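You operate a simulated robot arm through the tools that you are given. There is no shell and no other tool. Be economical: measure what you need, move in short steps, check, and stop when the job is done.

You are at the controls of a simulated two-armed robot. One attempt, no reset.

JOB
Wipe up the spill on the top of the blue-marked table with the blue cloth and put it back.

The check looks at the end state, three seconds after you hand in, the way a careful person would. Anything else that was tipped, shoved, dropped, spilled or broken makes it a failure. Flat cloth is picked up by pressing the open fingertips on it (5 to 10 N) and closing them slowly along it; thin cloth reads only 2 to 8 mm in the jaws.

ROBOT AND FRAMES
Two 7-joint arms with two-finger parallel grippers on one trunk, on a base that drives. Base frame: it is fixed to the floor where the robot stands at the start and does not move with it; the origin is under the middle of the robot, x ahead of it, y to its left, z up. Lengths are in m, angles in rad, forces in N, time in s.
The left shoulder is at the start at [-0.082, 0.119, 0.851], the right one opposite. With the tool pointing down near the work surface each hand reaches from about 0.18 to 0.6 m from the robot's upright axis, wherever it stands, measured 20 degrees to its own side. Payload 3.43 kg a hand.
The TCP of each hand is the grasp point between the finger pads, 0.03 m short of the fingertips. In the tool frame z runs along the fingers and y along their closing line. The gripper opens to 0.094 m. The fingers are 0.028 m wide and 0.01 m thick; the gripper's body (0.05 by 0.096 m) begins 0.055 m behind the TCP.
Orientation is told as [roll, pitch, yaw] about the base's x, y, z axes, in that order, counted from this pose: with the fingers straight down and closing along the base's y, the tool's x points along the base's -x, its y along +y and its z along -z.

CONTROLS
- The arms move only by the tool servo_tool. It takes "left_targets", "right_targets" or both (then of equal length, played together; a hand with none holds still); each is a list of rows, each a list of 7 numbers: the shift along the base's x, y, z in units of 150 mm (1.0 is 150 mm), then the turn, a rotation vector about the base's x, y, z in units of 90 degrees (1.0 is 90 degrees), then the closure in counts, from 0 (fully open) to 255 (shut). In form: [[dx, dy, dz, ax, ay, az, jaw], ...]. A call has 1 to 10 rows; each row is the pose to reach, as a shift and turn from the pose commanded when the call began. A call with a number of a shift or a turn outside -1 to 1 is refused whole. Rows are played at 5 a second. More than 0.05 m and 0.15 rad between two rows, or a gripper value outside its range, and nothing of the call is played. Where a pose cannot be reached the arm comes as near as it can. A force on the tool above 40 N (or 10 N above the force at the start of the call, whichever is more), or a blocked arm, ends the call early, and 0.2 s more pass. The fingers move at their own pace (about 0.153 m/s each) and stop on an object; they squeeze with about 27 N. The grip force told is the motor's: it shows also when the fingers shut on nothing. Time passes only in rows, and 0.2 s behind the last, so rows that repeat a pose let the fingers close. The reply holds the time, the measured pose of the TCP, the force on the tool along the base axes, the opening and the grip force, in the units named above and with some noise, with the torque about the TCP (base axes, N m) and any sound that the robot's microphone picked up.
- Cameras (640 x 400 px; columns grow to the right, rows downward): "scene" is now at [0.0183, -0.0404, 1.552]; the picture's right is [-0.53, -0.85, 0.00], its down [-0.69, 0.43, -0.58] and it looks along [0.49, -0.31, -0.82] (base axes); focal length 284 px, centre (320, 200). "left" rides on the left gripper at [0.076, -0.014, -0.103] in its tool frame; the picture's right is [0.18, 0.98, 0.00], its down [-0.75, 0.14, -0.64] and it looks along [-0.63, 0.12, 0.77] (tool axes); focal length 243 px, centre (320, 200). "right" rides on the right gripper at [0.076, 0.014, -0.102] in its tool frame; the picture's right is [-0.18, 0.98, 0.00], its down [-0.75, -0.14, -0.64] and it looks along [-0.63, -0.12, 0.77] (tool axes); focal length 243 px, centre (320, 200). There is no depth. A picture from a camera that has moved, and an enlarged one, comes with that camera's place and axes in the base frame and with its lens.
- get_image(camera): a new picture of that camera. It takes no simulated time.
- slide_trunk(by): slides the trunk up (or, below 0, down) by that many m; the arms and the scene camera ride with it, the base frame stays. It gives what a move gives, with no picture.
- steer(legs): drives the robot by 1 to 6 legs, each [ahead, left, turn to the left] in m, m and rad, along the robot's own axes; the way and the turn of a leg run together, so that a leg with both is an arc; at most 1.5 m and 3.142 rad a leg. The arms and the cameras ride along, it lands a little off, and it stops where it bumps. It gives what a move gives.
- turn_head(pan, tilt): turns the head with the scene camera to pan (to the left, within 2.496 rad either way) and tilt (down, from -0.506 to 1.204), counted from straight ahead of the robot. It gives what a move gives.
- enlarge(camera, box): a new picture of the part [left, top, right, bottom] of that camera's present view, enlarged. It takes no simulated time.
- close_job(): hands the job in; it is judged then, once.

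Work in short steps. Places have to be worked out from the pictures, the camera data and where the tool is seen: move nearer, look again, correct. Check each grasp and each placing, and mend what went wrong. You have 120 turns and 88 pictures in all, those below and enlarged ones among them. Open the grippers and draw the arms clear of the work before you hand the job in, unless the task says otherwise; then end with one line.

The tools are called after "Emit:" as name(argument=value, ...) on one line, values as JSON. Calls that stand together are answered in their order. servo_tool: Moves the arms, as the interface text tells. Its arguments: {"type":"object","properties":{"left_targets":{"type":"array","items":{"type":"array","items":{"type":"number"}}},"right_targets":{"type":"array","items":{"type":"array","items":{"type":"number"}}}},"required":[]} The other tools are called the same way: slide_trunk (by) slides the trunk up or down; steer (legs) drives the base; turn_head (pan, tilt) turns the head that bears the scene camera; get_image (camera) takes a picture; enlarge (camera, box) takes an enlarged picture of a part of a camera's view; close_job () hands the job in.

At the start:

```text
t: 0.0
left_position: [0.3633, -0.0119, 0.9927]
left_tcp_rot: [0.001, 0.0, 0.0]
left_ft_force: [-0.4, -0.1, -0.1]
left_ft_torque: [-0.01, 0.0, 0.01]
left_gripper_width: 0.0938
left_finger_force: 0.1
right_position: [0.2452, -0.3524, 0.9446]
right_tcp_rot: [0.002, 0.0, -0.001]
right_ft_force: [1.3, -0.6, -0.1]
right_ft_torque: [0.0, -0.01, -0.02]
right_gripper_width: 0.0937
right_finger_force: 0.1
trunk travel left (down, up): [-0.275, 0.06]
robot x, y, heading: [-0.0046, -0.0006, 0.003]
head pan, tilt: [-0.557, 0.953]
```

scene: 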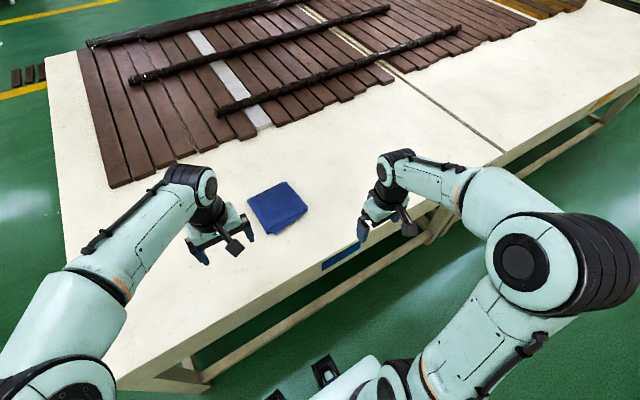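
right: 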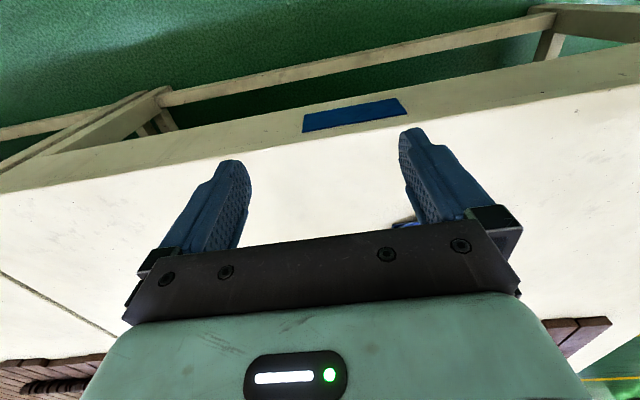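
left: 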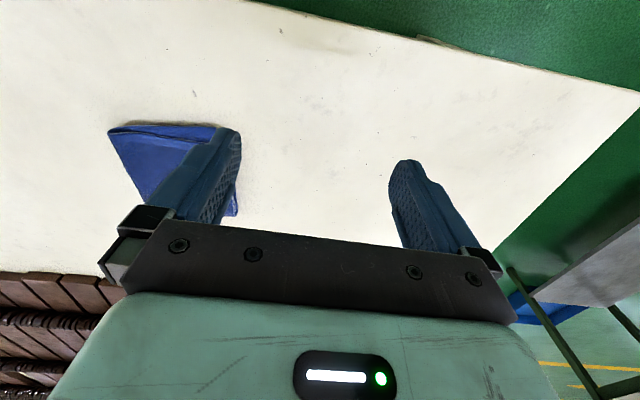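

The table ahead has a blue mark on its front edge and the folded cloth on top, but I see no spill yet. I'll enlarge the view and look with the head in other directions.

Emit:
enlarge(camera="scene", box=[160, 120, 480, 320])

Emit:
turn_head(pan=0.3, tilt=0.8)

Emit:
get_image(camera="scene")

```text
2.00 times, centred on (320, 220) of scene
camera zoom: at [0.0183, -0.0404, 1.552], right [-0.53, -0.85, 0.0], down [-0.69, 0.43, -0.58], along [0.49, -0.31, -0.82], focal length 567 px, centre (320, 160)
```

zoom: 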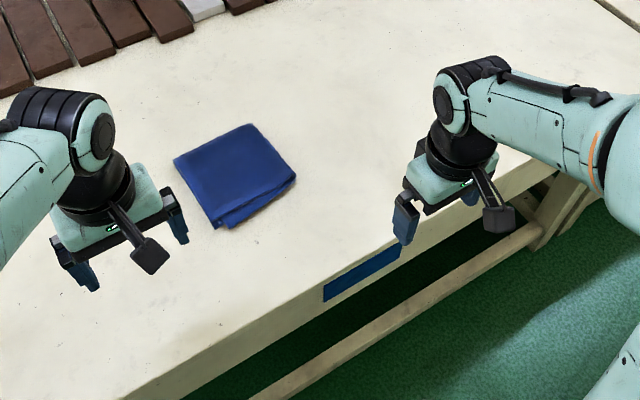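

```text
t: 1.2
left_position: [0.3624, -0.0112, 0.9926]
left_tcp_rot: [0.0, 0.001, 0.0]
left_ft_force: [0.7, -0.3, -0.4]
left_ft_torque: [-0.03, -0.01, -0.03]
left_gripper_width: 0.0939
left_finger_force: 0.0
right_position: [0.2461, -0.3516, 0.9455]
right_tcp_rot: [-0.001, 0.001, 0.0]
right_ft_force: [0.7, -0.3, 0.3]
right_ft_torque: [0.0, 0.01, 0.02]
right_gripper_width: 0.0942
right_finger_force: 0.1
trunk travel left (down, up): [-0.275, 0.06]
robot x, y, heading: [-0.0023, -0.0011, -0.002]
head pan, tilt: [0.3, 0.799]
```

```text
83 pictures are left
camera scene: at [0.0338, 0.0216, 1.5638], right [0.29, -0.96, 0.0], down [-0.69, -0.21, -0.7], along [0.67, 0.21, -0.72], focal length 284 px, centre (320, 200)
```

scene: 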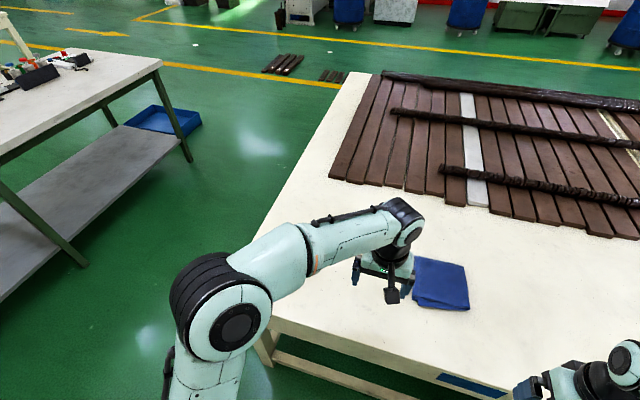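

The cloth triangulates to about (0.55, -0.21, 0.74). I still see no spill, so I look to the right part of the table.

Emit:
turn_head(pan=-1.0, tilt=0.7)

Emit:
get_image(camera="scene")

Emit:
turn_head(pan=-0.2, tilt=0.9)

Emit:
get_image(camera="scene")

```text
t: 2.6
left_position: [0.3638, -0.0117, 0.9932]
left_tcp_rot: [0.0, 0.0, 0.002]
left_ft_force: [-0.6, 0.0, -0.5]
left_ft_torque: [0.01, -0.02, -0.03]
left_gripper_width: 0.094
left_finger_force: 0.1
right_position: [0.2453, -0.3526, 0.9456]
right_tcp_rot: [0.001, 0.0, -0.001]
right_ft_force: [-0.8, 0.5, -0.2]
right_ft_torque: [-0.03, -0.03, 0.02]
right_gripper_width: 0.0941
right_finger_force: 0.1
trunk travel left (down, up): [-0.275, 0.06]
robot x, y, heading: [0.0, 0.0011, 0.001]
head pan, tilt: [-1.0, 0.7]
```

```text
82 pictures are left
camera scene: at [0.0027, -0.0735, 1.572], right [-0.84, -0.54, 0.0], down [-0.35, 0.54, -0.76], along [0.41, -0.64, -0.64], focal length 284 px, centre (320, 200)
```

scene: 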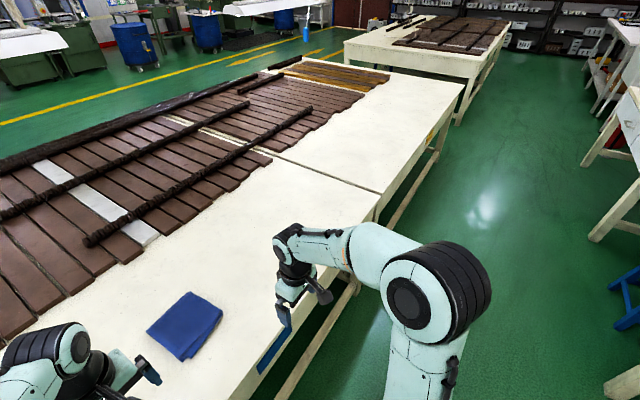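

```text
t: 3.8
left_position: [0.3635, -0.0121, 0.9919]
left_tcp_rot: [0.001, -0.001, 0.0]
left_ft_force: [-0.5, 0.1, 1.3]
left_ft_torque: [0.01, -0.02, 0.04]
left_gripper_width: 0.0939
left_finger_force: 0.0
right_position: [0.2457, -0.3523, 0.9446]
right_tcp_rot: [-0.001, -0.001, 0.0]
right_ft_force: [-0.1, 0.4, -0.4]
right_ft_torque: [-0.02, 0.0, -0.01]
right_gripper_width: 0.0938
right_finger_force: 0.0
trunk travel left (down, up): [-0.275, 0.06]
robot x, y, heading: [0.0007, 0.0006, 0.0]
head pan, tilt: [-0.201, 0.901]
```

```text
81 pictures are left
camera scene: at [0.0307, -0.0173, 1.5559], right [-0.2, -0.98, 0.0], down [-0.77, 0.16, -0.62], along [0.61, -0.12, -0.78], focal length 284 px, centre (320, 200)
```

scene: 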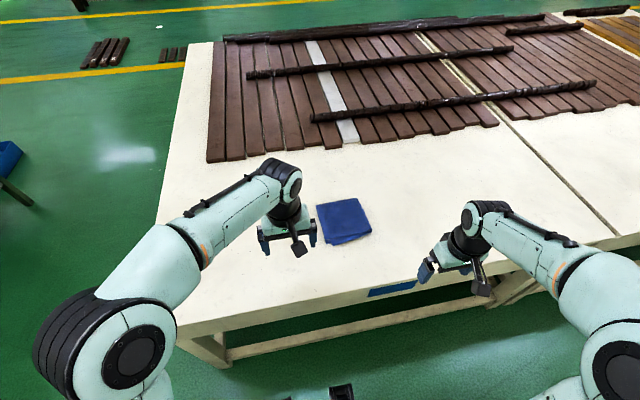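

No obvious stain anywhere, so the spill may be faint or hidden by the left forearm. I'll enlarge the table surface.

Emit:
enlarge(camera="scene", box=[160, 130, 400, 320])

Emit:
enlarge(camera="scene", box=[330, 120, 570, 300])

Emit:
enlarge(camera="left", box=[100, 0, 500, 220])

```text
2.11 times, centred on (280, 225) of scene
camera zoom: at [0.0307, -0.0173, 1.5559], right [-0.2, -0.98, 0.0], down [-0.77, 0.16, -0.62], along [0.61, -0.12, -0.78], focal length 597 px, centre (404, 147)
```

zoom: 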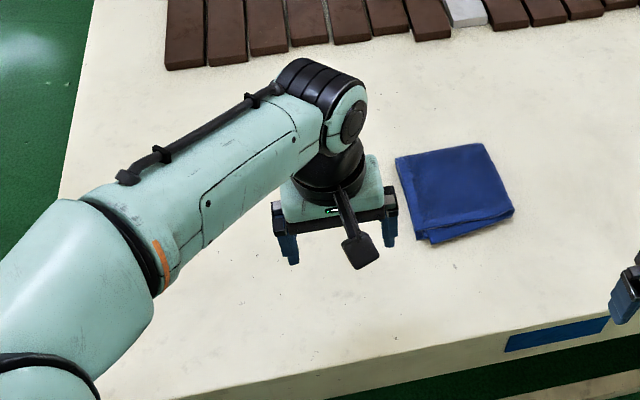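

```text
2.22 times, centred on (450, 210) of scene
camera zoom: at [0.0307, -0.0173, 1.5559], right [-0.2, -0.98, 0.0], down [-0.77, 0.16, -0.62], along [0.61, -0.12, -0.78], focal length 630 px, centre (31, 178)
```

zoom: 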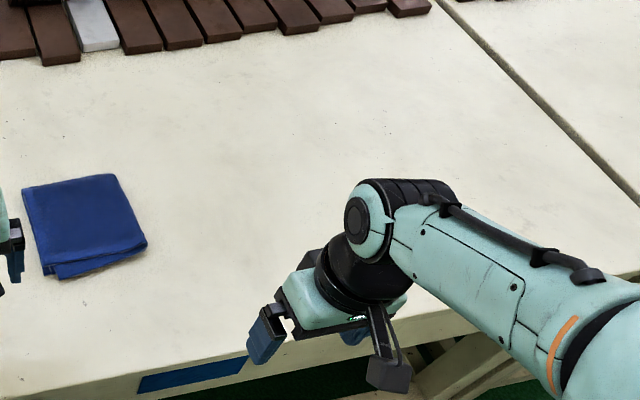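

```text
1.60 times, centred on (300, 110) of left
camera zoom: at [0.2876, -0.0254, 1.0965], right [-0.18, 0.98, 0.0], down [0.75, 0.14, 0.64], along [0.63, 0.12, -0.77], focal length 388 px, centre (352, 344)
```

zoom: 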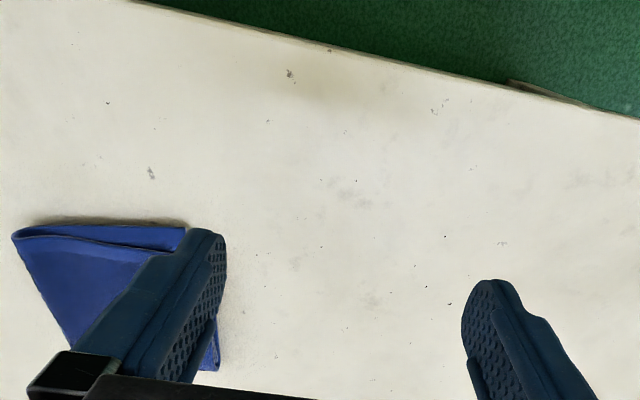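

No spill found in the visible areas, so what remains is behind the left arm and right hand. I move the left hand up and to the left, and the right hand outward, then look again.

Emit:
servo_tool(left_targets=[[-0.2, 0.2, 0.1, 0, 0, 0, 0], [-0.4, 0.4, 0.2, 0, 0, 0, 0], [-0.6, 0.6, 0.3, 0, 0, 0, 0], [-0.8, 0.8, 0.3, 0, 0, 0, 0], [-0.9, 1.0, 0.3, 0, 0, 0, 0]], right_targets=[[0, -0.2, 0.1, 0, 0, 0, 0], [0, -0.4, 0.2, 0, 0, 0, 0], [0, -0.6, 0.3, 0, 0, 0, 0], [0, -0.8, 0.3, 0, 0, 0, 0], [0, -0.9, 0.3, 0, 0, 0, 0]])

Emit:
get_image(camera="scene")

Emit:
get_image(camera="left")

Emit:
get_image(camera="right")

```text
t: 5.0
left_position: [0.2279, 0.1377, 1.0367]
left_tcp_rot: [-0.002, 0.0, 0.0]
left_ft_force: [-0.1, -0.2, 0.1]
left_ft_torque: [-0.04, 0.0, -0.01]
left_gripper_width: 0.0941
left_finger_force: 0.0
right_position: [0.2425, -0.4877, 0.9898]
right_tcp_rot: [-0.001, -0.001, 0.002]
right_ft_force: [-0.9, 0.3, 0.1]
right_ft_torque: [-0.01, -0.03, -0.01]
right_gripper_width: 0.0939
right_finger_force: 0.1
trunk travel left (down, up): [-0.275, 0.06]
robot x, y, heading: [0.0008, -0.0011, -0.001]
head pan, tilt: [-0.201, 0.901]
```

```text
77 pictures are left
camera scene: at [0.0302, -0.0166, 1.5559], right [-0.2, -0.98, 0.0], down [-0.77, 0.16, -0.62], along [0.61, -0.12, -0.78], focal length 284 px, centre (320, 200)
```

scene: 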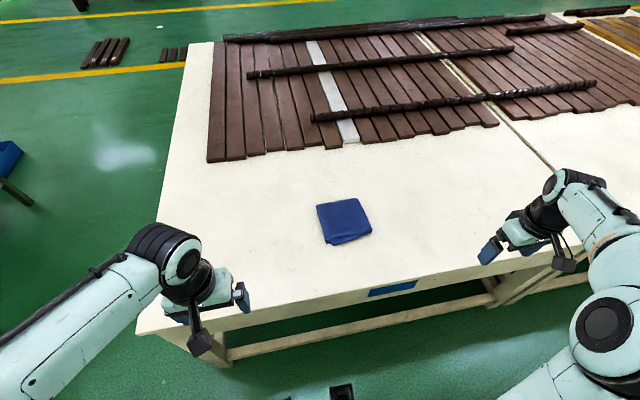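

```text
76 pictures are left
camera left: at [0.1524, 0.1244, 1.1409], right [-0.18, 0.98, 0.0], down [0.75, 0.14, 0.64], along [0.63, 0.12, -0.77], focal length 243 px, centre (320, 200)
```

left: 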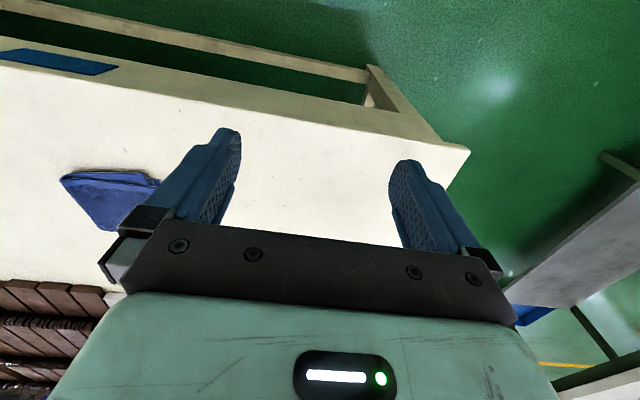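

```text
75 pictures are left
camera right: at [0.168, -0.4724, 1.093], right [0.18, 0.98, 0.0], down [0.75, -0.14, 0.64], along [0.63, -0.12, -0.77], focal length 243 px, centre (320, 200)
```

right: 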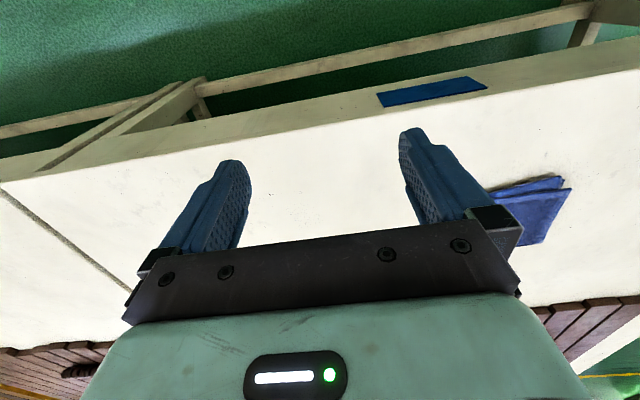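

The table area near me looks clean. I'll zoom the surfaces for a faint wet patch.

Emit:
enlarge(camera="scene", box=[130, 140, 340, 300])

Emit:
enlarge(camera="scene", box=[340, 110, 550, 290])

Emit:
enlarge(camera="scene", box=[180, 0, 640, 170])

```text
2.50 times, centred on (235, 220) of scene
camera zoom: at [0.0302, -0.0166, 1.5559], right [-0.2, -0.98, 0.0], down [-0.77, 0.16, -0.62], along [0.61, -0.12, -0.78], focal length 709 px, centre (532, 150)
```

zoom: 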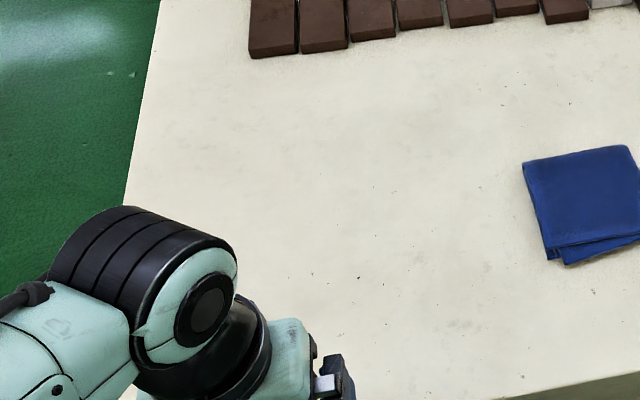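

```text
2.22 times, centred on (445, 200) of scene
camera zoom: at [0.0302, -0.0166, 1.5559], right [-0.2, -0.98, 0.0], down [-0.77, 0.16, -0.62], along [0.61, -0.12, -0.78], focal length 630 px, centre (42, 200)
```

zoom: 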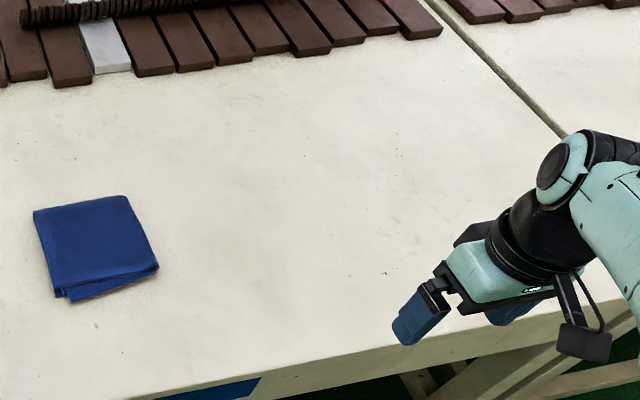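

```text
1.39 times, centred on (410, 85) of scene
camera zoom: at [0.0302, -0.0166, 1.5559], right [-0.2, -0.98, 0.0], down [-0.77, 0.16, -0.62], along [0.61, -0.12, -0.78], focal length 395 px, centre (195, 360)
```

zoom: 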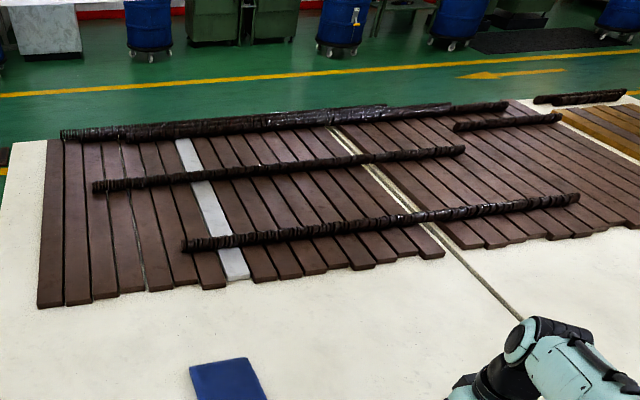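

Nothing on this table's near side. There may be another blue-marked table, so I look around to the left, right and behind.

Emit:
turn_head(pan=1.3, tilt=0.5)

Emit:
get_image(camera="scene")

Emit:
turn_head(pan=2.45, tilt=0.5)

Emit:
get_image(camera="scene")

Emit:
turn_head(pan=-2.0, tilt=0.5)

Emit:
get_image(camera="scene")

```text
t: 6.6
left_position: [0.2282, 0.1365, 1.0367]
left_tcp_rot: [-0.001, 0.001, -0.001]
left_ft_force: [-0.4, 0.1, -0.2]
left_ft_torque: [-0.01, -0.04, 0.02]
left_gripper_width: 0.0938
left_finger_force: 0.0
right_position: [0.2444, -0.4873, 0.9901]
right_tcp_rot: [-0.001, 0.0, -0.001]
right_ft_force: [-0.2, 0.3, -0.1]
right_ft_torque: [0.06, 0.01, 0.01]
right_gripper_width: 0.094
right_finger_force: 0.0
trunk travel left (down, up): [-0.275, 0.06]
robot x, y, heading: [-0.0005, -0.0019, -0.001]
head pan, tilt: [1.3, 0.499]
```

```text
71 pictures are left
camera scene: at [-0.0189, 0.0856, 1.5897], right [0.96, -0.27, 0.0], down [-0.13, -0.46, -0.88], along [0.24, 0.85, -0.48], focal length 284 px, centre (320, 200)
```

scene: 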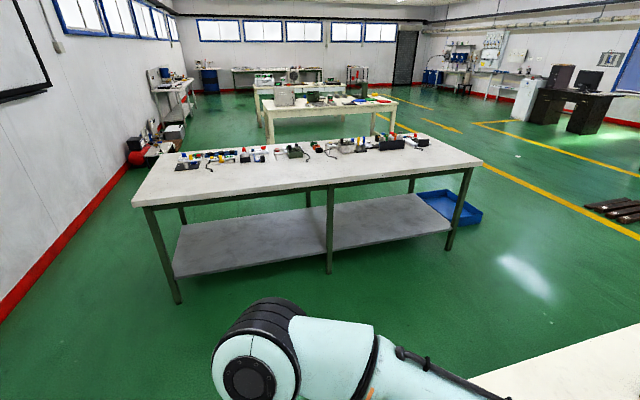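

```text
t: 7.9
left_position: [0.2293, 0.1362, 1.0377]
left_tcp_rot: [0.001, 0.0, 0.0]
left_ft_force: [-0.1, -0.2, 0.9]
left_ft_torque: [0.01, 0.01, 0.0]
left_gripper_width: 0.0938
left_finger_force: 0.0
right_position: [0.2439, -0.4868, 0.9895]
right_tcp_rot: [0.001, 0.0, 0.0]
right_ft_force: [0.1, 0.0, -0.2]
right_ft_torque: [0.04, -0.03, 0.0]
right_gripper_width: 0.0936
right_finger_force: 0.1
trunk travel left (down, up): [-0.275, 0.06]
robot x, y, heading: [0.0038, 0.0007, -0.0]
head pan, tilt: [2.45, 0.499]
```

```text
70 pictures are left
camera scene: at [-0.1134, 0.056, 1.5897], right [0.64, 0.77, 0.0], down [0.37, -0.31, -0.88], along [-0.68, 0.56, -0.48], focal length 284 px, centre (320, 200)
```

scene: 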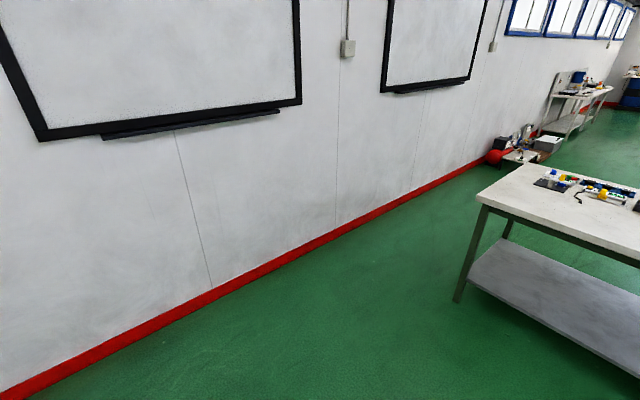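

```text
t: 11.5
left_position: [0.2285, 0.1378, 1.0367]
left_tcp_rot: [0.001, 0.0, -0.001]
left_ft_force: [-0.5, 0.0, 0.4]
left_ft_torque: [-0.01, -0.03, 0.04]
left_gripper_width: 0.094
left_finger_force: 0.0
right_position: [0.2447, -0.4866, 0.9892]
right_tcp_rot: [0.0, 0.0, 0.001]
right_ft_force: [0.2, 0.1, -0.5]
right_ft_torque: [0.01, -0.03, 0.02]
right_gripper_width: 0.0941
right_finger_force: 0.0
trunk travel left (down, up): [-0.275, 0.06]
robot x, y, heading: [-0.003, 0.0008, -0.002]
head pan, tilt: [-2.0, 0.499]
```

```text
69 pictures are left
camera scene: at [-0.0811, -0.0848, 1.5897], right [-0.91, 0.42, 0.0], down [0.2, 0.44, -0.88], along [-0.37, -0.8, -0.48], focal length 284 px, centre (320, 200)
```

scene: 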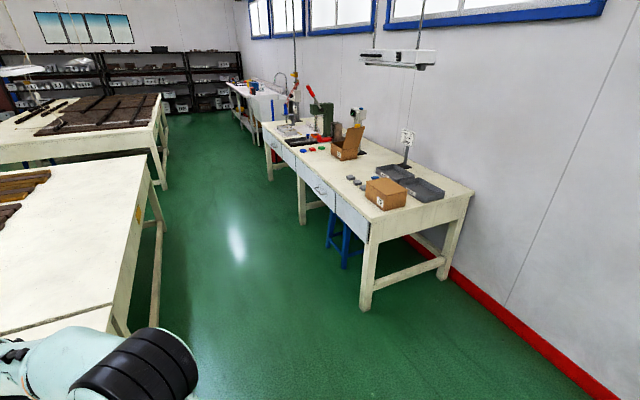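

No other blue-marked table appears. I tuck the right arm inward to expose the part of the table it was hiding, then look there.

Emit:
servo_tool(right_targets=[[-0.05, 0.25, 0.1, 0, 0, 0, 0], [-0.1, 0.5, 0.2, 0, 0, 0, 0], [-0.15, 0.75, 0.3, 0, 0, 0, 0], [-0.2, 1.0, 0.4, 0, 0, 0, 0], [-0.2, 1.0, 0.4, 0, 0, 0, 0]])

Emit:
turn_head(pan=-0.8, tilt=0.75)

Emit:
get_image(camera="scene")

```text
t: 12.7
left_position: [0.229, 0.1364, 1.0375]
left_tcp_rot: [-0.001, -0.001, -0.001]
left_ft_force: [0.0, -0.1, 0.0]
left_ft_torque: [-0.02, -0.02, -0.02]
left_gripper_width: 0.0938
left_finger_force: 0.0
right_position: [0.2144, -0.3389, 1.0512]
right_tcp_rot: [0.0, -0.001, -0.001]
right_ft_force: [0.5, 0.4, -0.4]
right_ft_torque: [0.02, 0.01, 0.05]
right_gripper_width: 0.0941
right_finger_force: 0.1
trunk travel left (down, up): [-0.275, 0.06]
robot x, y, heading: [0.0003, 0.0023, 0.001]
head pan, tilt: [-2.0, 0.499]
```

```text
t: 14.1
left_position: [0.2289, 0.1377, 1.0368]
left_tcp_rot: [-0.002, -0.001, 0.001]
left_ft_force: [-0.2, 0.4, -0.4]
left_ft_torque: [-0.02, 0.02, -0.03]
left_gripper_width: 0.0941
left_finger_force: 0.2
right_position: [0.214, -0.3373, 1.0504]
right_tcp_rot: [0.0, -0.001, 0.0]
right_ft_force: [-0.3, 0.8, -0.3]
right_ft_torque: [0.03, 0.0, 0.01]
right_gripper_width: 0.094
right_finger_force: 0.1
trunk travel left (down, up): [-0.275, 0.06]
robot x, y, heading: [0.0004, -0.0005, 0.0]
head pan, tilt: [-0.799, 0.75]
```

```text
68 pictures are left
camera scene: at [0.0144, -0.0616, 1.5678], right [-0.72, -0.7, 0.0], down [-0.48, 0.49, -0.73], along [0.51, -0.52, -0.68], focal length 284 px, centre (320, 200)
```

scene: 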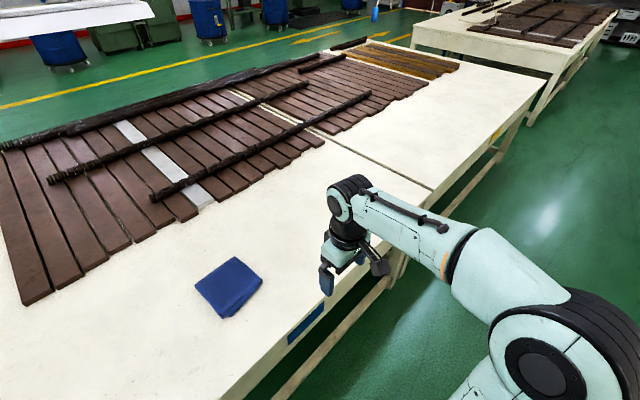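

Still nothing; I enlarge this view over both table halves.

Emit:
enlarge(camera="scene", box=[300, 20, 560, 190])

Emit:
enlarge(camera="scene", box=[100, 150, 400, 350])

Emit:
enlarge(camera="scene", box=[0, 200, 230, 400])

```text
2.35 times, centred on (430, 105) of scene
camera zoom: at [0.0144, -0.0616, 1.5678], right [-0.72, -0.7, 0.0], down [-0.48, 0.49, -0.73], along [0.51, -0.52, -0.68], focal length 667 px, centre (61, 424)
```

zoom: 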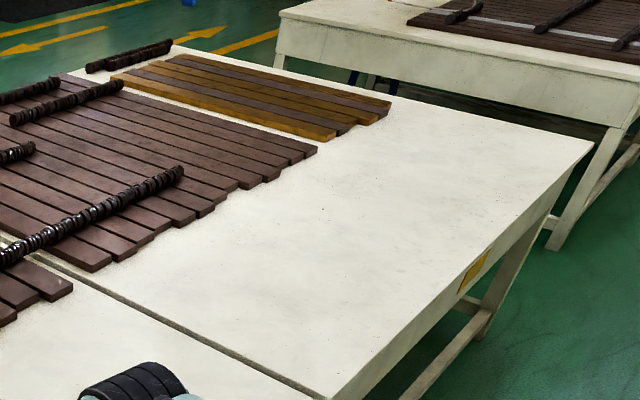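

```text
2.00 times, centred on (250, 250) of scene
camera zoom: at [0.0144, -0.0616, 1.5678], right [-0.72, -0.7, 0.0], down [-0.48, 0.49, -0.73], along [0.51, -0.52, -0.68], focal length 567 px, centre (460, 100)
```

zoom: 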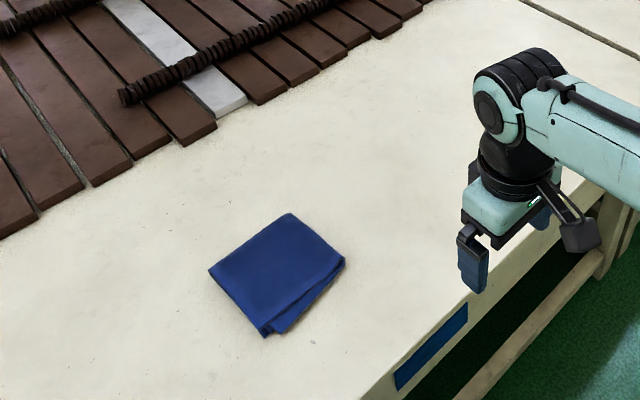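

```text
2.00 times, centred on (115, 300) of scene
camera zoom: at [0.0144, -0.0616, 1.5678], right [-0.72, -0.7, 0.0], down [-0.48, 0.49, -0.73], along [0.51, -0.52, -0.68], focal length 567 px, centre (730, 0)
```

zoom: 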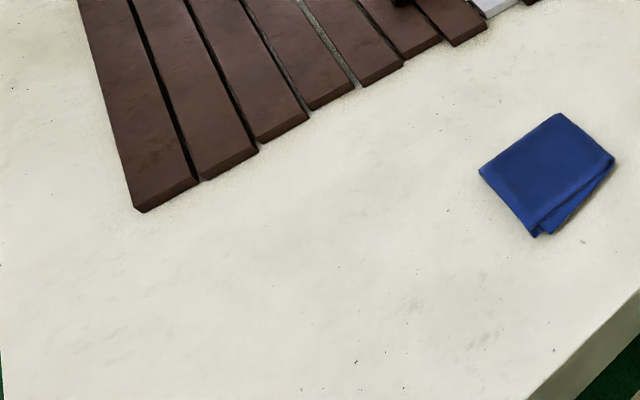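

Two tables abut: blue-marked (mine) and yellow-marked. The near-left corner is still partly hidden, so I look steeply down there.

Emit:
turn_head(pan=0.3, tilt=1.1)

Emit:
get_image(camera="scene")

Emit:
turn_head(pan=0.1, tilt=0.6)

Emit:
enlarge(camera="scene", box=[160, 60, 480, 260])

```text
t: 15.4
left_position: [0.2285, 0.1366, 1.0372]
left_tcp_rot: [-0.001, 0.0, 0.001]
left_ft_force: [-0.3, -0.2, 0.5]
left_ft_torque: [0.01, 0.01, -0.02]
left_gripper_width: 0.0942
left_finger_force: 0.1
right_position: [0.214, -0.339, 1.0515]
right_tcp_rot: [0.0, 0.001, 0.0]
right_ft_force: [-0.3, 0.3, -0.3]
right_ft_torque: [-0.03, 0.03, -0.04]
right_gripper_width: 0.094
right_finger_force: 0.0
trunk travel left (down, up): [-0.275, 0.06]
robot x, y, heading: [0.0002, 0.0025, -0.004]
head pan, tilt: [0.3, 1.1]
```

```text
64 pictures are left
camera scene: at [0.017, 0.0165, 1.542], right [0.29, -0.96, 0.0], down [-0.85, -0.26, -0.45], along [0.43, 0.13, -0.89], focal length 284 px, centre (320, 200)
```

scene: 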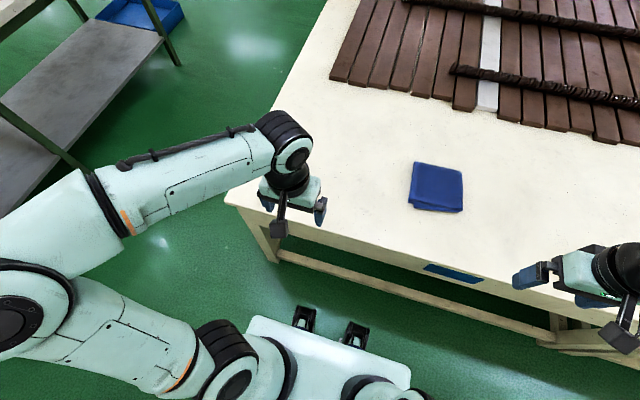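

```text
t: 16.4
left_position: [0.229, 0.1366, 1.0374]
left_tcp_rot: [0.0, -0.001, 0.0]
left_ft_force: [0.1, -0.8, 0.6]
left_ft_torque: [0.0, -0.02, -0.02]
left_gripper_width: 0.0939
left_finger_force: 0.1
right_position: [0.214, -0.3383, 1.051]
right_tcp_rot: [0.0, -0.001, 0.001]
right_ft_force: [-0.1, 0.3, 0.2]
right_ft_torque: [0.01, 0.0, 0.02]
right_gripper_width: 0.0941
right_finger_force: 0.1
trunk travel left (down, up): [-0.275, 0.06]
robot x, y, heading: [0.0051, -0.0042, 0.003]
head pan, tilt: [0.099, 0.6]
```

```text
2.00 times, centred on (320, 160) of scene
camera zoom: at [0.0446, 0.0067, 1.5806], right [0.1, -0.99, 0.0], down [-0.56, -0.06, -0.82], along [0.82, 0.08, -0.57], focal length 567 px, centre (320, 280)
```

zoom: 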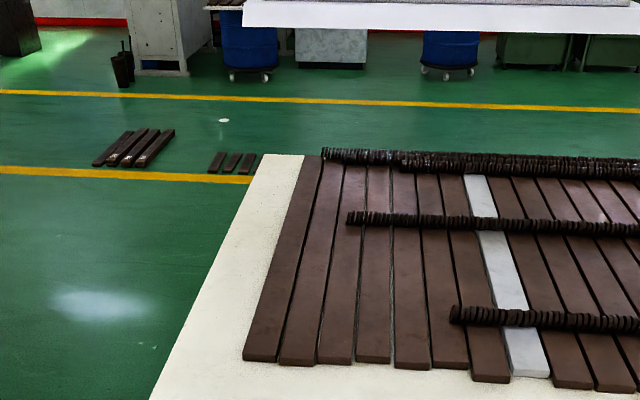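

No spill visible outside the cloth's footprint; it might lie under the cloth or be faint. I judge the cloth centre at (0.56, -0.215), about 0.16 m square with edges yawed about +5°. I bring the right hand over it for a closer look.

Emit:
servo_tool(right_targets=[[0.25, 0.2, 0, 0, 0, 0, 0], [0.5, 0.4, 0, 0, 0, 0, 0], [0.75, 0.6, -0.1, 0, 0, 0, 0], [1.0, 0.8, -0.2, 0, 0, 0, 0], [1.0, 0.8, -0.2, 0, 0, 0, 0]])

Emit:
get_image(camera="right")

```text
refused: row 3 steps farther than a row can; nothing moved
```

```text
62 pictures are left
camera right: at [0.1382, -0.3234, 1.1537], right [0.18, 0.98, 0.0], down [0.75, -0.14, 0.64], along [0.63, -0.12, -0.77], focal length 243 px, centre (320, 200)
```

right: 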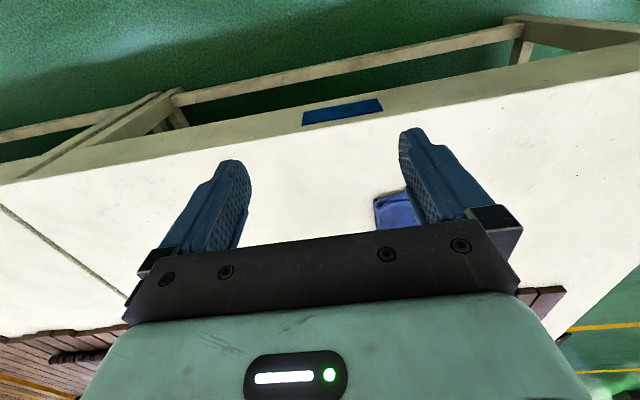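

The row step was slightly too large; I retry with finer steps.

Emit:
servo_tool(right_targets=[[0.2, 0.15, 0, 0, 0, 0, 0], [0.4, 0.3, 0, 0, 0, 0, 0], [0.6, 0.45, -0.1, 0, 0, 0, 0], [0.8, 0.6, -0.2, 0, 0, 0, 0], [1.0, 0.75, -0.3, 0, 0, 0, 0], [1.0, 0.75, -0.3, 0, 0, 0, 0]])

Emit:
get_image(camera="right")

```text
t: 17.8
left_position: [0.2277, 0.1353, 1.0372]
left_tcp_rot: [-0.001, 0.001, 0.002]
left_ft_force: [-0.7, 0.9, -0.1]
left_ft_torque: [0.03, 0.01, -0.01]
left_gripper_width: 0.0938
left_finger_force: 0.1
right_position: [0.3646, -0.2281, 1.0068]
right_tcp_rot: [0.0, 0.001, -0.002]
right_ft_force: [-0.3, 0.1, 1.3]
right_ft_torque: [-0.02, -0.04, 0.0]
right_gripper_width: 0.0941
right_finger_force: 0.0
trunk travel left (down, up): [-0.275, 0.06]
robot x, y, heading: [-0.0004, 0.0001, 0.002]
head pan, tilt: [0.099, 0.6]
```

```text
61 pictures are left
camera right: at [0.2888, -0.2122, 1.1096], right [0.18, 0.98, 0.0], down [0.75, -0.14, 0.64], along [0.63, -0.12, -0.77], focal length 243 px, centre (320, 200)
```

right: 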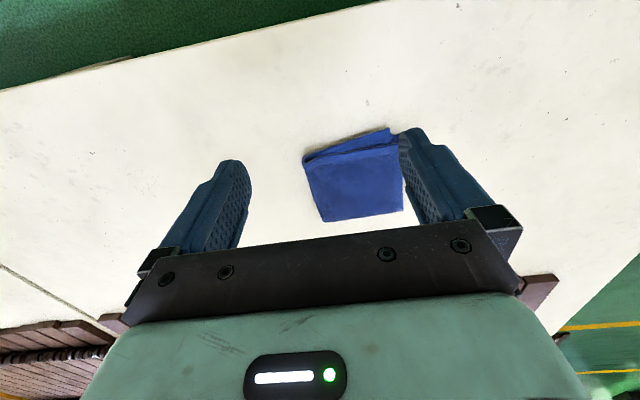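

The cloth centre refines to about (0.56, -0.205). I move the right hand above it, with jaws about half open.

Emit:
servo_tool(right_targets=[[0.2, 0.03, -0.2, 0, 0, 0, 60], [0.4, 0.06, -0.4, 0, 0, 0, 110], [0.6, 0.09, -0.6, 0, 0, 0, 120], [0.8, 0.12, -0.8, 0, 0, 0, 120], [1.0, 0.14, -0.95, 0, 0, 0, 120], [1.0, 0.14, -0.95, 0, 0, 0, 120]])

Emit:
get_image(camera="right")

```text
t: 19.2
left_position: [0.229, 0.1366, 1.0376]
left_tcp_rot: [0.002, 0.001, 0.001]
left_ft_force: [0.2, -0.3, 0.6]
left_ft_torque: [0.0, -0.02, 0.0]
left_gripper_width: 0.094
left_finger_force: 0.1
right_position: [0.5143, -0.2059, 0.8631]
right_tcp_rot: [0.002, -0.001, 0.001]
right_ft_force: [0.2, 0.3, 1.0]
right_ft_torque: [0.0, 0.02, 0.0]
right_gripper_width: 0.0495
right_finger_force: 0.2
trunk travel left (down, up): [-0.275, 0.06]
robot x, y, heading: [0.0021, -0.0018, -0.002]
head pan, tilt: [0.099, 0.6]
```

```text
60 pictures are left
camera right: at [0.4385, -0.1906, 0.9661], right [0.18, 0.98, 0.0], down [0.75, -0.14, 0.64], along [0.63, -0.12, -0.77], focal length 243 px, centre (320, 200)
```

right: 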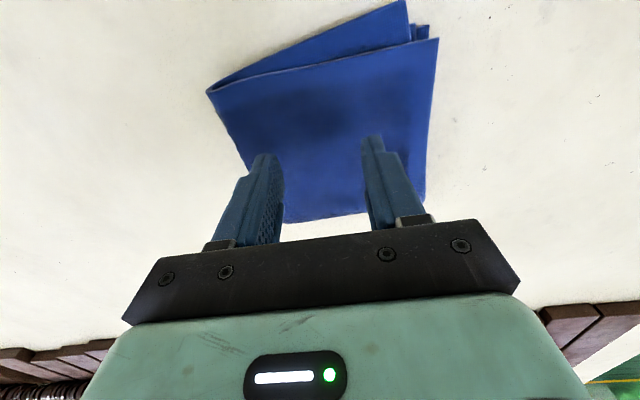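

The cloth spans x 0.48–0.64, y -0.10 to -0.29. I shift to x 0.55, y -0.20 and descend near contact.

Emit:
servo_tool(right_targets=[[0.12, 0.02, -0.1, 0, 0, 0, 120], [0.24, 0.04, -0.25, 0, 0, 0, 120], [0.24, 0.04, -0.4, 0, 0, 0, 120], [0.24, 0.04, -0.45, 0, 0, 0, 120], [0.24, 0.04, -0.5, 0, 0, 0, 120], [0.24, 0.04, -0.53, 0, 0, 0, 120]])

```text
t: 20.3
left_position: [0.2272, 0.1374, 1.0367]
left_tcp_rot: [0.0, 0.0, -0.001]
left_ft_force: [0.4, -0.9, 0.2]
left_ft_torque: [0.01, 0.02, 0.0]
left_gripper_width: 0.094
left_finger_force: 0.1
right_position: [0.554, -0.1994, 0.8053]
right_tcp_rot: [0.0, -0.02, -0.002]
right_ft_force: [-6.6, 0.4, 20.6]
right_ft_torque: [-0.03, 0.17, -0.02]
right_gripper_width: 0.0484
right_finger_force: 0.1
trunk travel left (down, up): [-0.275, 0.06]
robot x, y, heading: [0.0009, -0.0004, -0.003]
head pan, tilt: [0.099, 0.6]
stopped in row 5 (right hand): the force on the tool passed its limit at 46 N (the readings are from after the stop); the commanded pose is now the measured one
```

Contact at fingertip height about 0.775 (table ~0.77). I ease up about 2 mm to lower the pressing force.

Emit:
servo_tool(right_targets=[[0, 0, 0.015, 0, 0, 0, 120], [0, 0, 0.015, 0, 0, 0, 120]])

```text
t: 20.9
left_position: [0.2274, 0.1377, 1.0375]
left_tcp_rot: [0.0, -0.001, 0.0]
left_ft_force: [0.6, 0.6, 0.3]
left_ft_torque: [-0.03, 0.01, 0.01]
left_gripper_width: 0.0939
left_finger_force: 0.1
right_position: [0.5539, -0.1999, 0.8055]
right_tcp_rot: [0.0, -0.019, -0.001]
right_ft_force: [3.4, -0.8, 20.6]
right_ft_torque: [-0.02, -0.08, 0.0]
right_gripper_width: 0.0483
right_finger_force: 0.1
trunk travel left (down, up): [-0.275, 0.06]
robot x, y, heading: [-0.0015, -0.0023, -0.005]
head pan, tilt: [0.099, 0.6]
```

Still 20 N; I raise a bit more.

Emit:
servo_tool(right_targets=[[0, 0, 0.02, 0, 0, 0, 120], [0, 0, 0.02, 0, 0, 0, 120]])

```text
t: 21.5
left_position: [0.2286, 0.138, 1.037]
left_tcp_rot: [0.001, 0.001, 0.0]
left_ft_force: [0.1, 0.4, -0.6]
left_ft_torque: [-0.02, 0.0, -0.02]
left_gripper_width: 0.0941
left_finger_force: 0.2
right_position: [0.553, -0.1983, 0.8066]
right_tcp_rot: [0.001, -0.012, -0.002]
right_ft_force: [3.1, -0.8, 11.0]
right_ft_torque: [-0.02, -0.07, -0.01]
right_gripper_width: 0.0485
right_finger_force: 0.0
trunk travel left (down, up): [-0.275, 0.06]
robot x, y, heading: [-0.0003, -0.0, 0.0]
head pan, tilt: [0.099, 0.6]
```

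11 N; I ease 0.5 mm and close slowly.

Emit:
servo_tool(right_targets=[[0, 0, 0.004, 0, 0, 0, 130], [0, 0, 0.004, 0, 0, 0, 145], [0, 0, 0.004, 0, 0, 0, 160], [0, 0, 0.004, 0, 0, 0, 175], [0, 0, 0.004, 0, 0, 0, 190], [0, 0, 0.004, 0, 0, 0, 205], [0, 0, 0.004, 0, 0, 0, 220], [0, 0, 0.004, 0, 0, 0, 235], [0, 0, 0.004, 0, 0, 0, 250], [0, 0, 0.004, 0, 0, 0, 255]])

Emit:
get_image(camera="right")

```text
t: 23.7
left_position: [0.2283, 0.1375, 1.0377]
left_tcp_rot: [0.002, -0.001, -0.001]
left_ft_force: [-0.5, 0.0, -0.3]
left_ft_torque: [-0.01, -0.03, -0.03]
left_gripper_width: 0.0937
left_finger_force: 0.0
right_position: [0.5525, -0.1986, 0.8075]
right_tcp_rot: [0.001, -0.013, -0.002]
right_ft_force: [-0.7, 0.6, 8.0]
right_ft_torque: [-0.05, 0.02, 0.02]
right_gripper_width: 0.0139
right_finger_force: 27.2
trunk travel left (down, up): [-0.275, 0.06]
robot x, y, heading: [0.0023, 0.0019, 0.001]
head pan, tilt: [0.099, 0.6]
```

```text
59 pictures are left
camera right: at [0.4762, -0.1843, 0.9098], right [0.19, 0.98, 0.0], down [0.74, -0.14, 0.65], along [0.64, -0.12, -0.76], focal length 243 px, centre (320, 200)
```

right: 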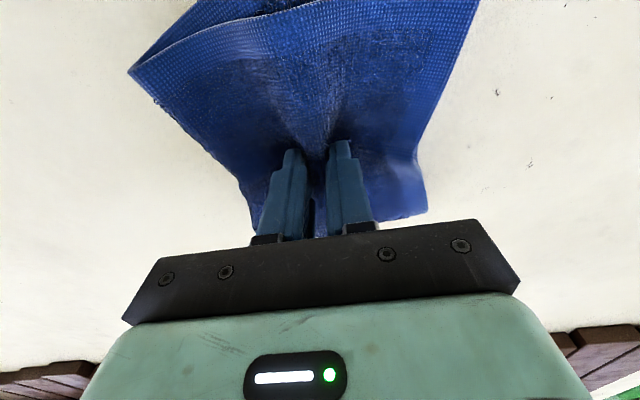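

The cloth is gripped (14 mm of folded layers). I lift it slowly and look underneath.

Emit:
servo_tool(right_targets=[[0, 0, 0.1, 0, 0, 0, 255], [0, 0, 0.25, 0, 0, 0, 255], [-0.1, 0, 0.45, 0, 0, 0, 255], [-0.2, 0, 0.7, 0, 0, 0, 255], [-0.3, 0, 0.95, 0, 0, 0, 255], [-0.3, 0, 0.95, 0, 0, 0, 255]])

Emit:
turn_head(pan=-0.3, tilt=0.9)

Emit:
get_image(camera="scene")

Emit:
get_image(camera="right")

```text
t: 25.1
left_position: [0.2288, 0.1368, 1.0367]
left_tcp_rot: [0.0, 0.001, 0.002]
left_ft_force: [0.1, -1.0, -0.1]
left_ft_torque: [0.02, 0.01, 0.01]
left_gripper_width: 0.0937
left_finger_force: 0.2
right_position: [0.5055, -0.1983, 0.9513]
right_tcp_rot: [-0.001, -0.012, -0.002]
right_ft_force: [0.3, -0.5, -0.2]
right_ft_torque: [0.0, 0.01, 0.03]
right_gripper_width: 0.013
right_finger_force: 26.4
trunk travel left (down, up): [-0.275, 0.06]
robot x, y, heading: [0.002, -0.0005, -0.001]
head pan, tilt: [0.099, 0.6]
```

```text
t: 25.9
left_position: [0.2289, 0.1371, 1.0367]
left_tcp_rot: [-0.001, -0.001, 0.002]
left_ft_force: [0.8, -0.1, -0.7]
left_ft_torque: [-0.02, -0.03, -0.01]
left_gripper_width: 0.0938
left_finger_force: 0.1
right_position: [0.5058, -0.1994, 0.9515]
right_tcp_rot: [0.0, -0.011, -0.001]
right_ft_force: [0.2, 0.3, -0.3]
right_ft_torque: [0.0, 0.03, 0.05]
right_gripper_width: 0.0133
right_finger_force: 26.0
trunk travel left (down, up): [-0.275, 0.06]
robot x, y, heading: [-0.002, 0.0046, 0.001]
head pan, tilt: [-0.3, 0.901]
```

```text
58 pictures are left
camera scene: at [0.0288, -0.0244, 1.5559], right [-0.3, -0.96, 0.0], down [-0.75, 0.23, -0.62], along [0.59, -0.18, -0.78], focal length 284 px, centre (320, 200)
```

scene: 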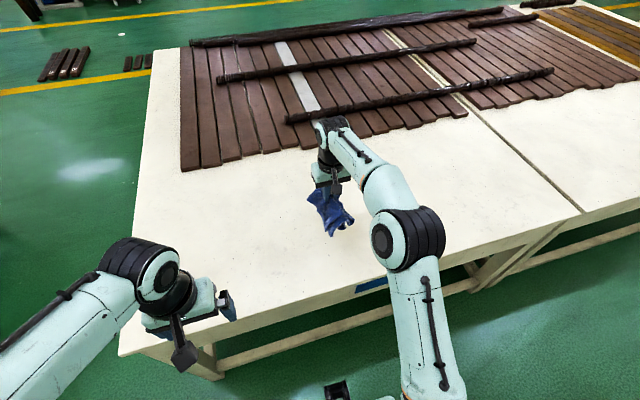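

```text
57 pictures are left
camera right: at [0.4294, -0.1843, 1.0533], right [0.19, 0.98, 0.0], down [0.74, -0.14, 0.65], along [0.64, -0.12, -0.76], focal length 243 px, centre (320, 200)
```

right: 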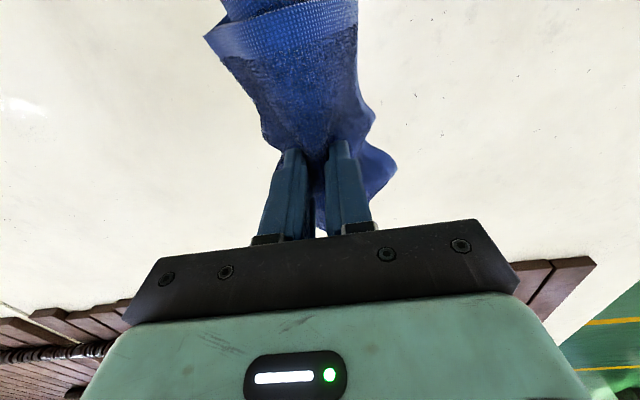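

At the left of the right-hand picture there is a bright glossy patch, near (0.46, -0.54): perhaps a clear spill. I enlarge it.

Emit:
enlarge(camera="right", box=[0, 40, 200, 220])

Emit:
turn_head(pan=-0.85, tilt=0.85)

Emit:
get_image(camera="scene")

```text
2.22 times, centred on (100, 130) of right
camera zoom: at [0.4294, -0.1843, 1.0533], right [0.19, 0.98, 0.0], down [0.74, -0.14, 0.65], along [0.64, -0.12, -0.76], focal length 539 px, centre (809, 356)
```

zoom: 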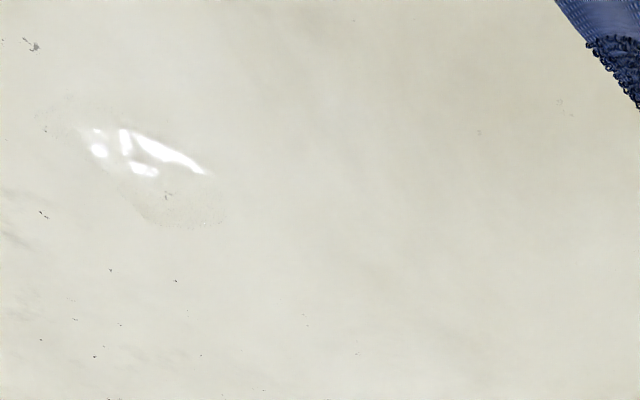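

```text
t: 26.9
left_position: [0.2291, 0.1374, 1.0372]
left_tcp_rot: [-0.001, 0.0, 0.0]
left_ft_force: [-1.1, 0.4, -1.1]
left_ft_torque: [0.0, -0.03, 0.01]
left_gripper_width: 0.0942
left_finger_force: 0.1
right_position: [0.5069, -0.1991, 0.9525]
right_tcp_rot: [-0.001, -0.012, -0.003]
right_ft_force: [0.4, -0.1, -0.7]
right_ft_torque: [0.04, -0.03, 0.04]
right_gripper_width: 0.0133
right_finger_force: 26.6
trunk travel left (down, up): [-0.275, 0.06]
robot x, y, heading: [-0.0044, 0.0009, 0.002]
head pan, tilt: [-0.85, 0.85]
```

```text
55 pictures are left
camera scene: at [0.0082, -0.0608, 1.5598], right [-0.75, -0.66, 0.0], down [-0.5, 0.56, -0.66], along [0.44, -0.5, -0.75], focal length 284 px, centre (320, 200)
```

scene: 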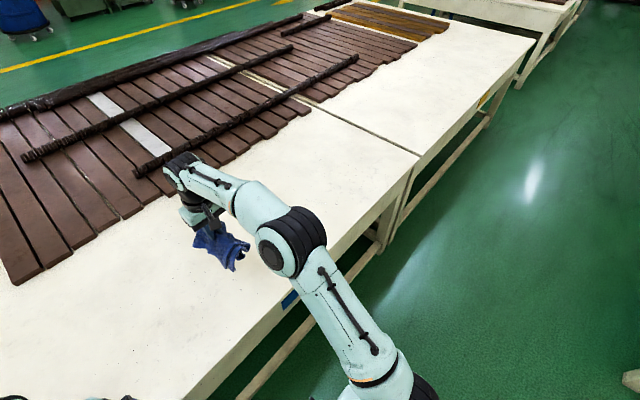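

A clear spill is found, centre about (0.47, -0.55), roughly 7 cm across. It's out of reach from here, so I strafe the robot 0.3 m to the right with the cloth held high.

Emit:
servo_tool(right_targets=[[-0.2, 0, 0.1, 0, 0, 0, 255], [-0.4, 0, 0.2, 0, 0, 0, 255], [-0.6, 0, 0.3, 0, 0, 0, 255], [-0.8, -0.1, 0.3, 0, 0, 0, 255], [-0.8, -0.1, 0.3, 0, 0, 0, 255]])

Emit:
steer(legs=[[0, -0.3, 0]])

Emit:
get_image(camera="right")

Emit:
get_image(camera="scene")

```text
t: 28.1
left_position: [0.2291, 0.137, 1.0377]
left_tcp_rot: [0.0, 0.001, -0.001]
left_ft_force: [0.4, -0.1, 0.0]
left_ft_torque: [0.01, 0.01, -0.02]
left_gripper_width: 0.0938
left_finger_force: 0.1
right_position: [0.3875, -0.2133, 0.9944]
right_tcp_rot: [0.001, -0.012, -0.001]
right_ft_force: [0.6, 0.4, -0.2]
right_ft_torque: [0.06, 0.0, 0.0]
right_gripper_width: 0.0128
right_finger_force: 26.6
trunk travel left (down, up): [-0.275, 0.06]
robot x, y, heading: [0.0027, 0.0006, -0.001]
head pan, tilt: [-0.85, 0.85]
```

```text
t: 31.3
left_position: [0.228, -0.1656, 1.0375]
left_tcp_rot: [0.001, 0.001, -0.001]
left_ft_force: [0.1, 0.7, 0.0]
left_ft_torque: [0.0, 0.01, -0.03]
left_gripper_width: 0.0941
left_finger_force: 0.1
right_position: [0.3873, -0.5153, 0.9945]
right_tcp_rot: [0.0, -0.012, -0.003]
right_ft_force: [0.2, -1.1, -0.9]
right_ft_torque: [0.02, -0.02, 0.03]
right_gripper_width: 0.0132
right_finger_force: 26.4
trunk travel left (down, up): [-0.275, 0.06]
robot x, y, heading: [-0.0018, -0.2984, -0.0]
head pan, tilt: [-0.85, 0.85]
```

```text
54 pictures are left
camera right: at [0.3099, -0.5007, 1.0964], right [0.19, 0.98, 0.0], down [0.74, -0.14, 0.65], along [0.64, -0.12, -0.76], focal length 243 px, centre (320, 200)
```

right: 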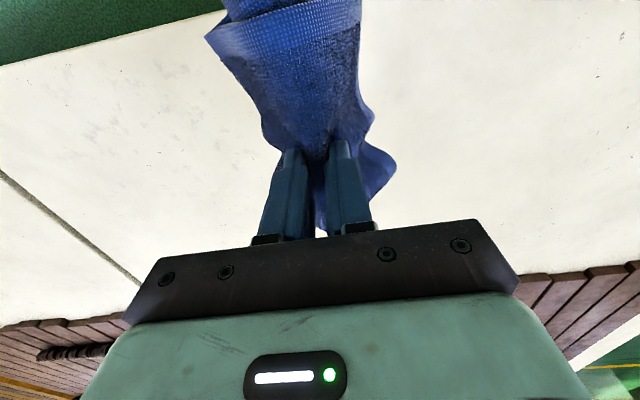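

```text
53 pictures are left
camera scene: at [0.0078, -0.3622, 1.5598], right [-0.75, -0.66, 0.0], down [-0.49, 0.57, -0.66], along [0.43, -0.5, -0.75], focal length 284 px, centre (320, 200)
```

scene: 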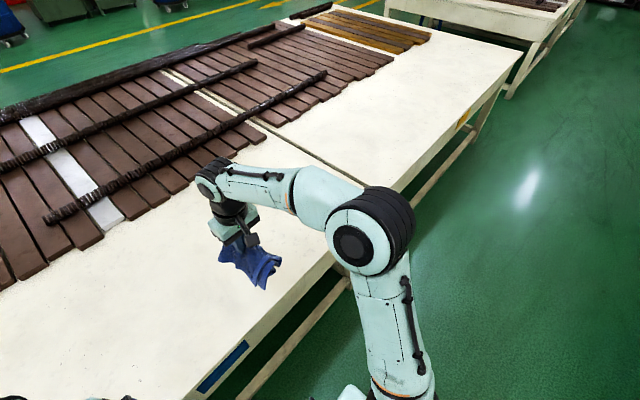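

The spill is hidden behind the cloth in this view. I move the hand 0.13 m left to see the spill from the other side.

Emit:
servo_tool(right_targets=[[0, 0.3, 0, 0, 0, 0, 255], [0, 0.6, 0, 0, 0, 0, 255], [0, 0.9, 0, 0, 0, 0, 255], [0, 0.9, 0, 0, 0, 0, 255]])

Emit:
enlarge(camera="right", box=[60, 60, 300, 210])

Emit:
enlarge(camera="scene", box=[180, 120, 420, 320])

```text
t: 32.3
left_position: [0.2287, -0.1645, 1.0371]
left_tcp_rot: [0.001, -0.002, -0.002]
left_ft_force: [0.0, -0.6, 0.1]
left_ft_torque: [-0.02, 0.01, -0.02]
left_gripper_width: 0.094
left_finger_force: 0.1
right_position: [0.3883, -0.3832, 0.9973]
right_tcp_rot: [0.0, -0.014, -0.003]
right_ft_force: [0.5, -0.5, -0.2]
right_ft_torque: [0.06, 0.04, 0.01]
right_gripper_width: 0.0131
right_finger_force: 27.4
trunk travel left (down, up): [-0.275, 0.06]
robot x, y, heading: [-0.001, -0.302, -0.001]
head pan, tilt: [-0.85, 0.85]
```

```text
2.67 times, centred on (180, 135) of right
camera zoom: at [0.3109, -0.3674, 1.0991], right [0.19, 0.98, 0.0], down [0.74, -0.14, 0.65], along [0.64, -0.12, -0.76], focal length 647 px, centre (693, 373)
```

zoom: 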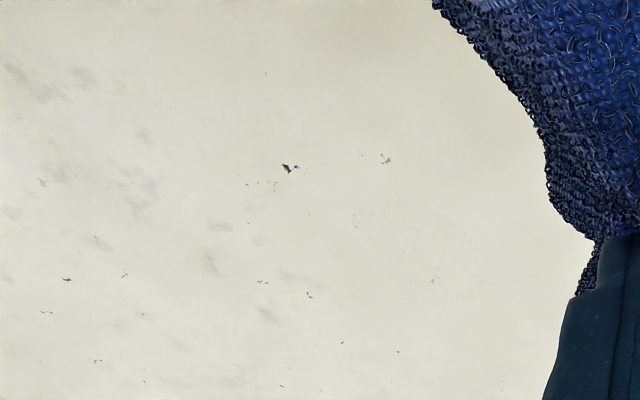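

```text
2.00 times, centred on (300, 220) of scene
camera zoom: at [0.0076, -0.3628, 1.5597], right [-0.75, -0.66, 0.0], down [-0.49, 0.57, -0.66], along [0.43, -0.5, -0.75], focal length 567 px, centre (360, 160)
```

zoom: 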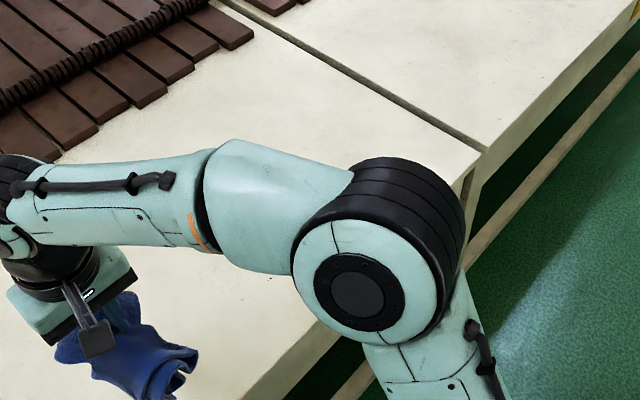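

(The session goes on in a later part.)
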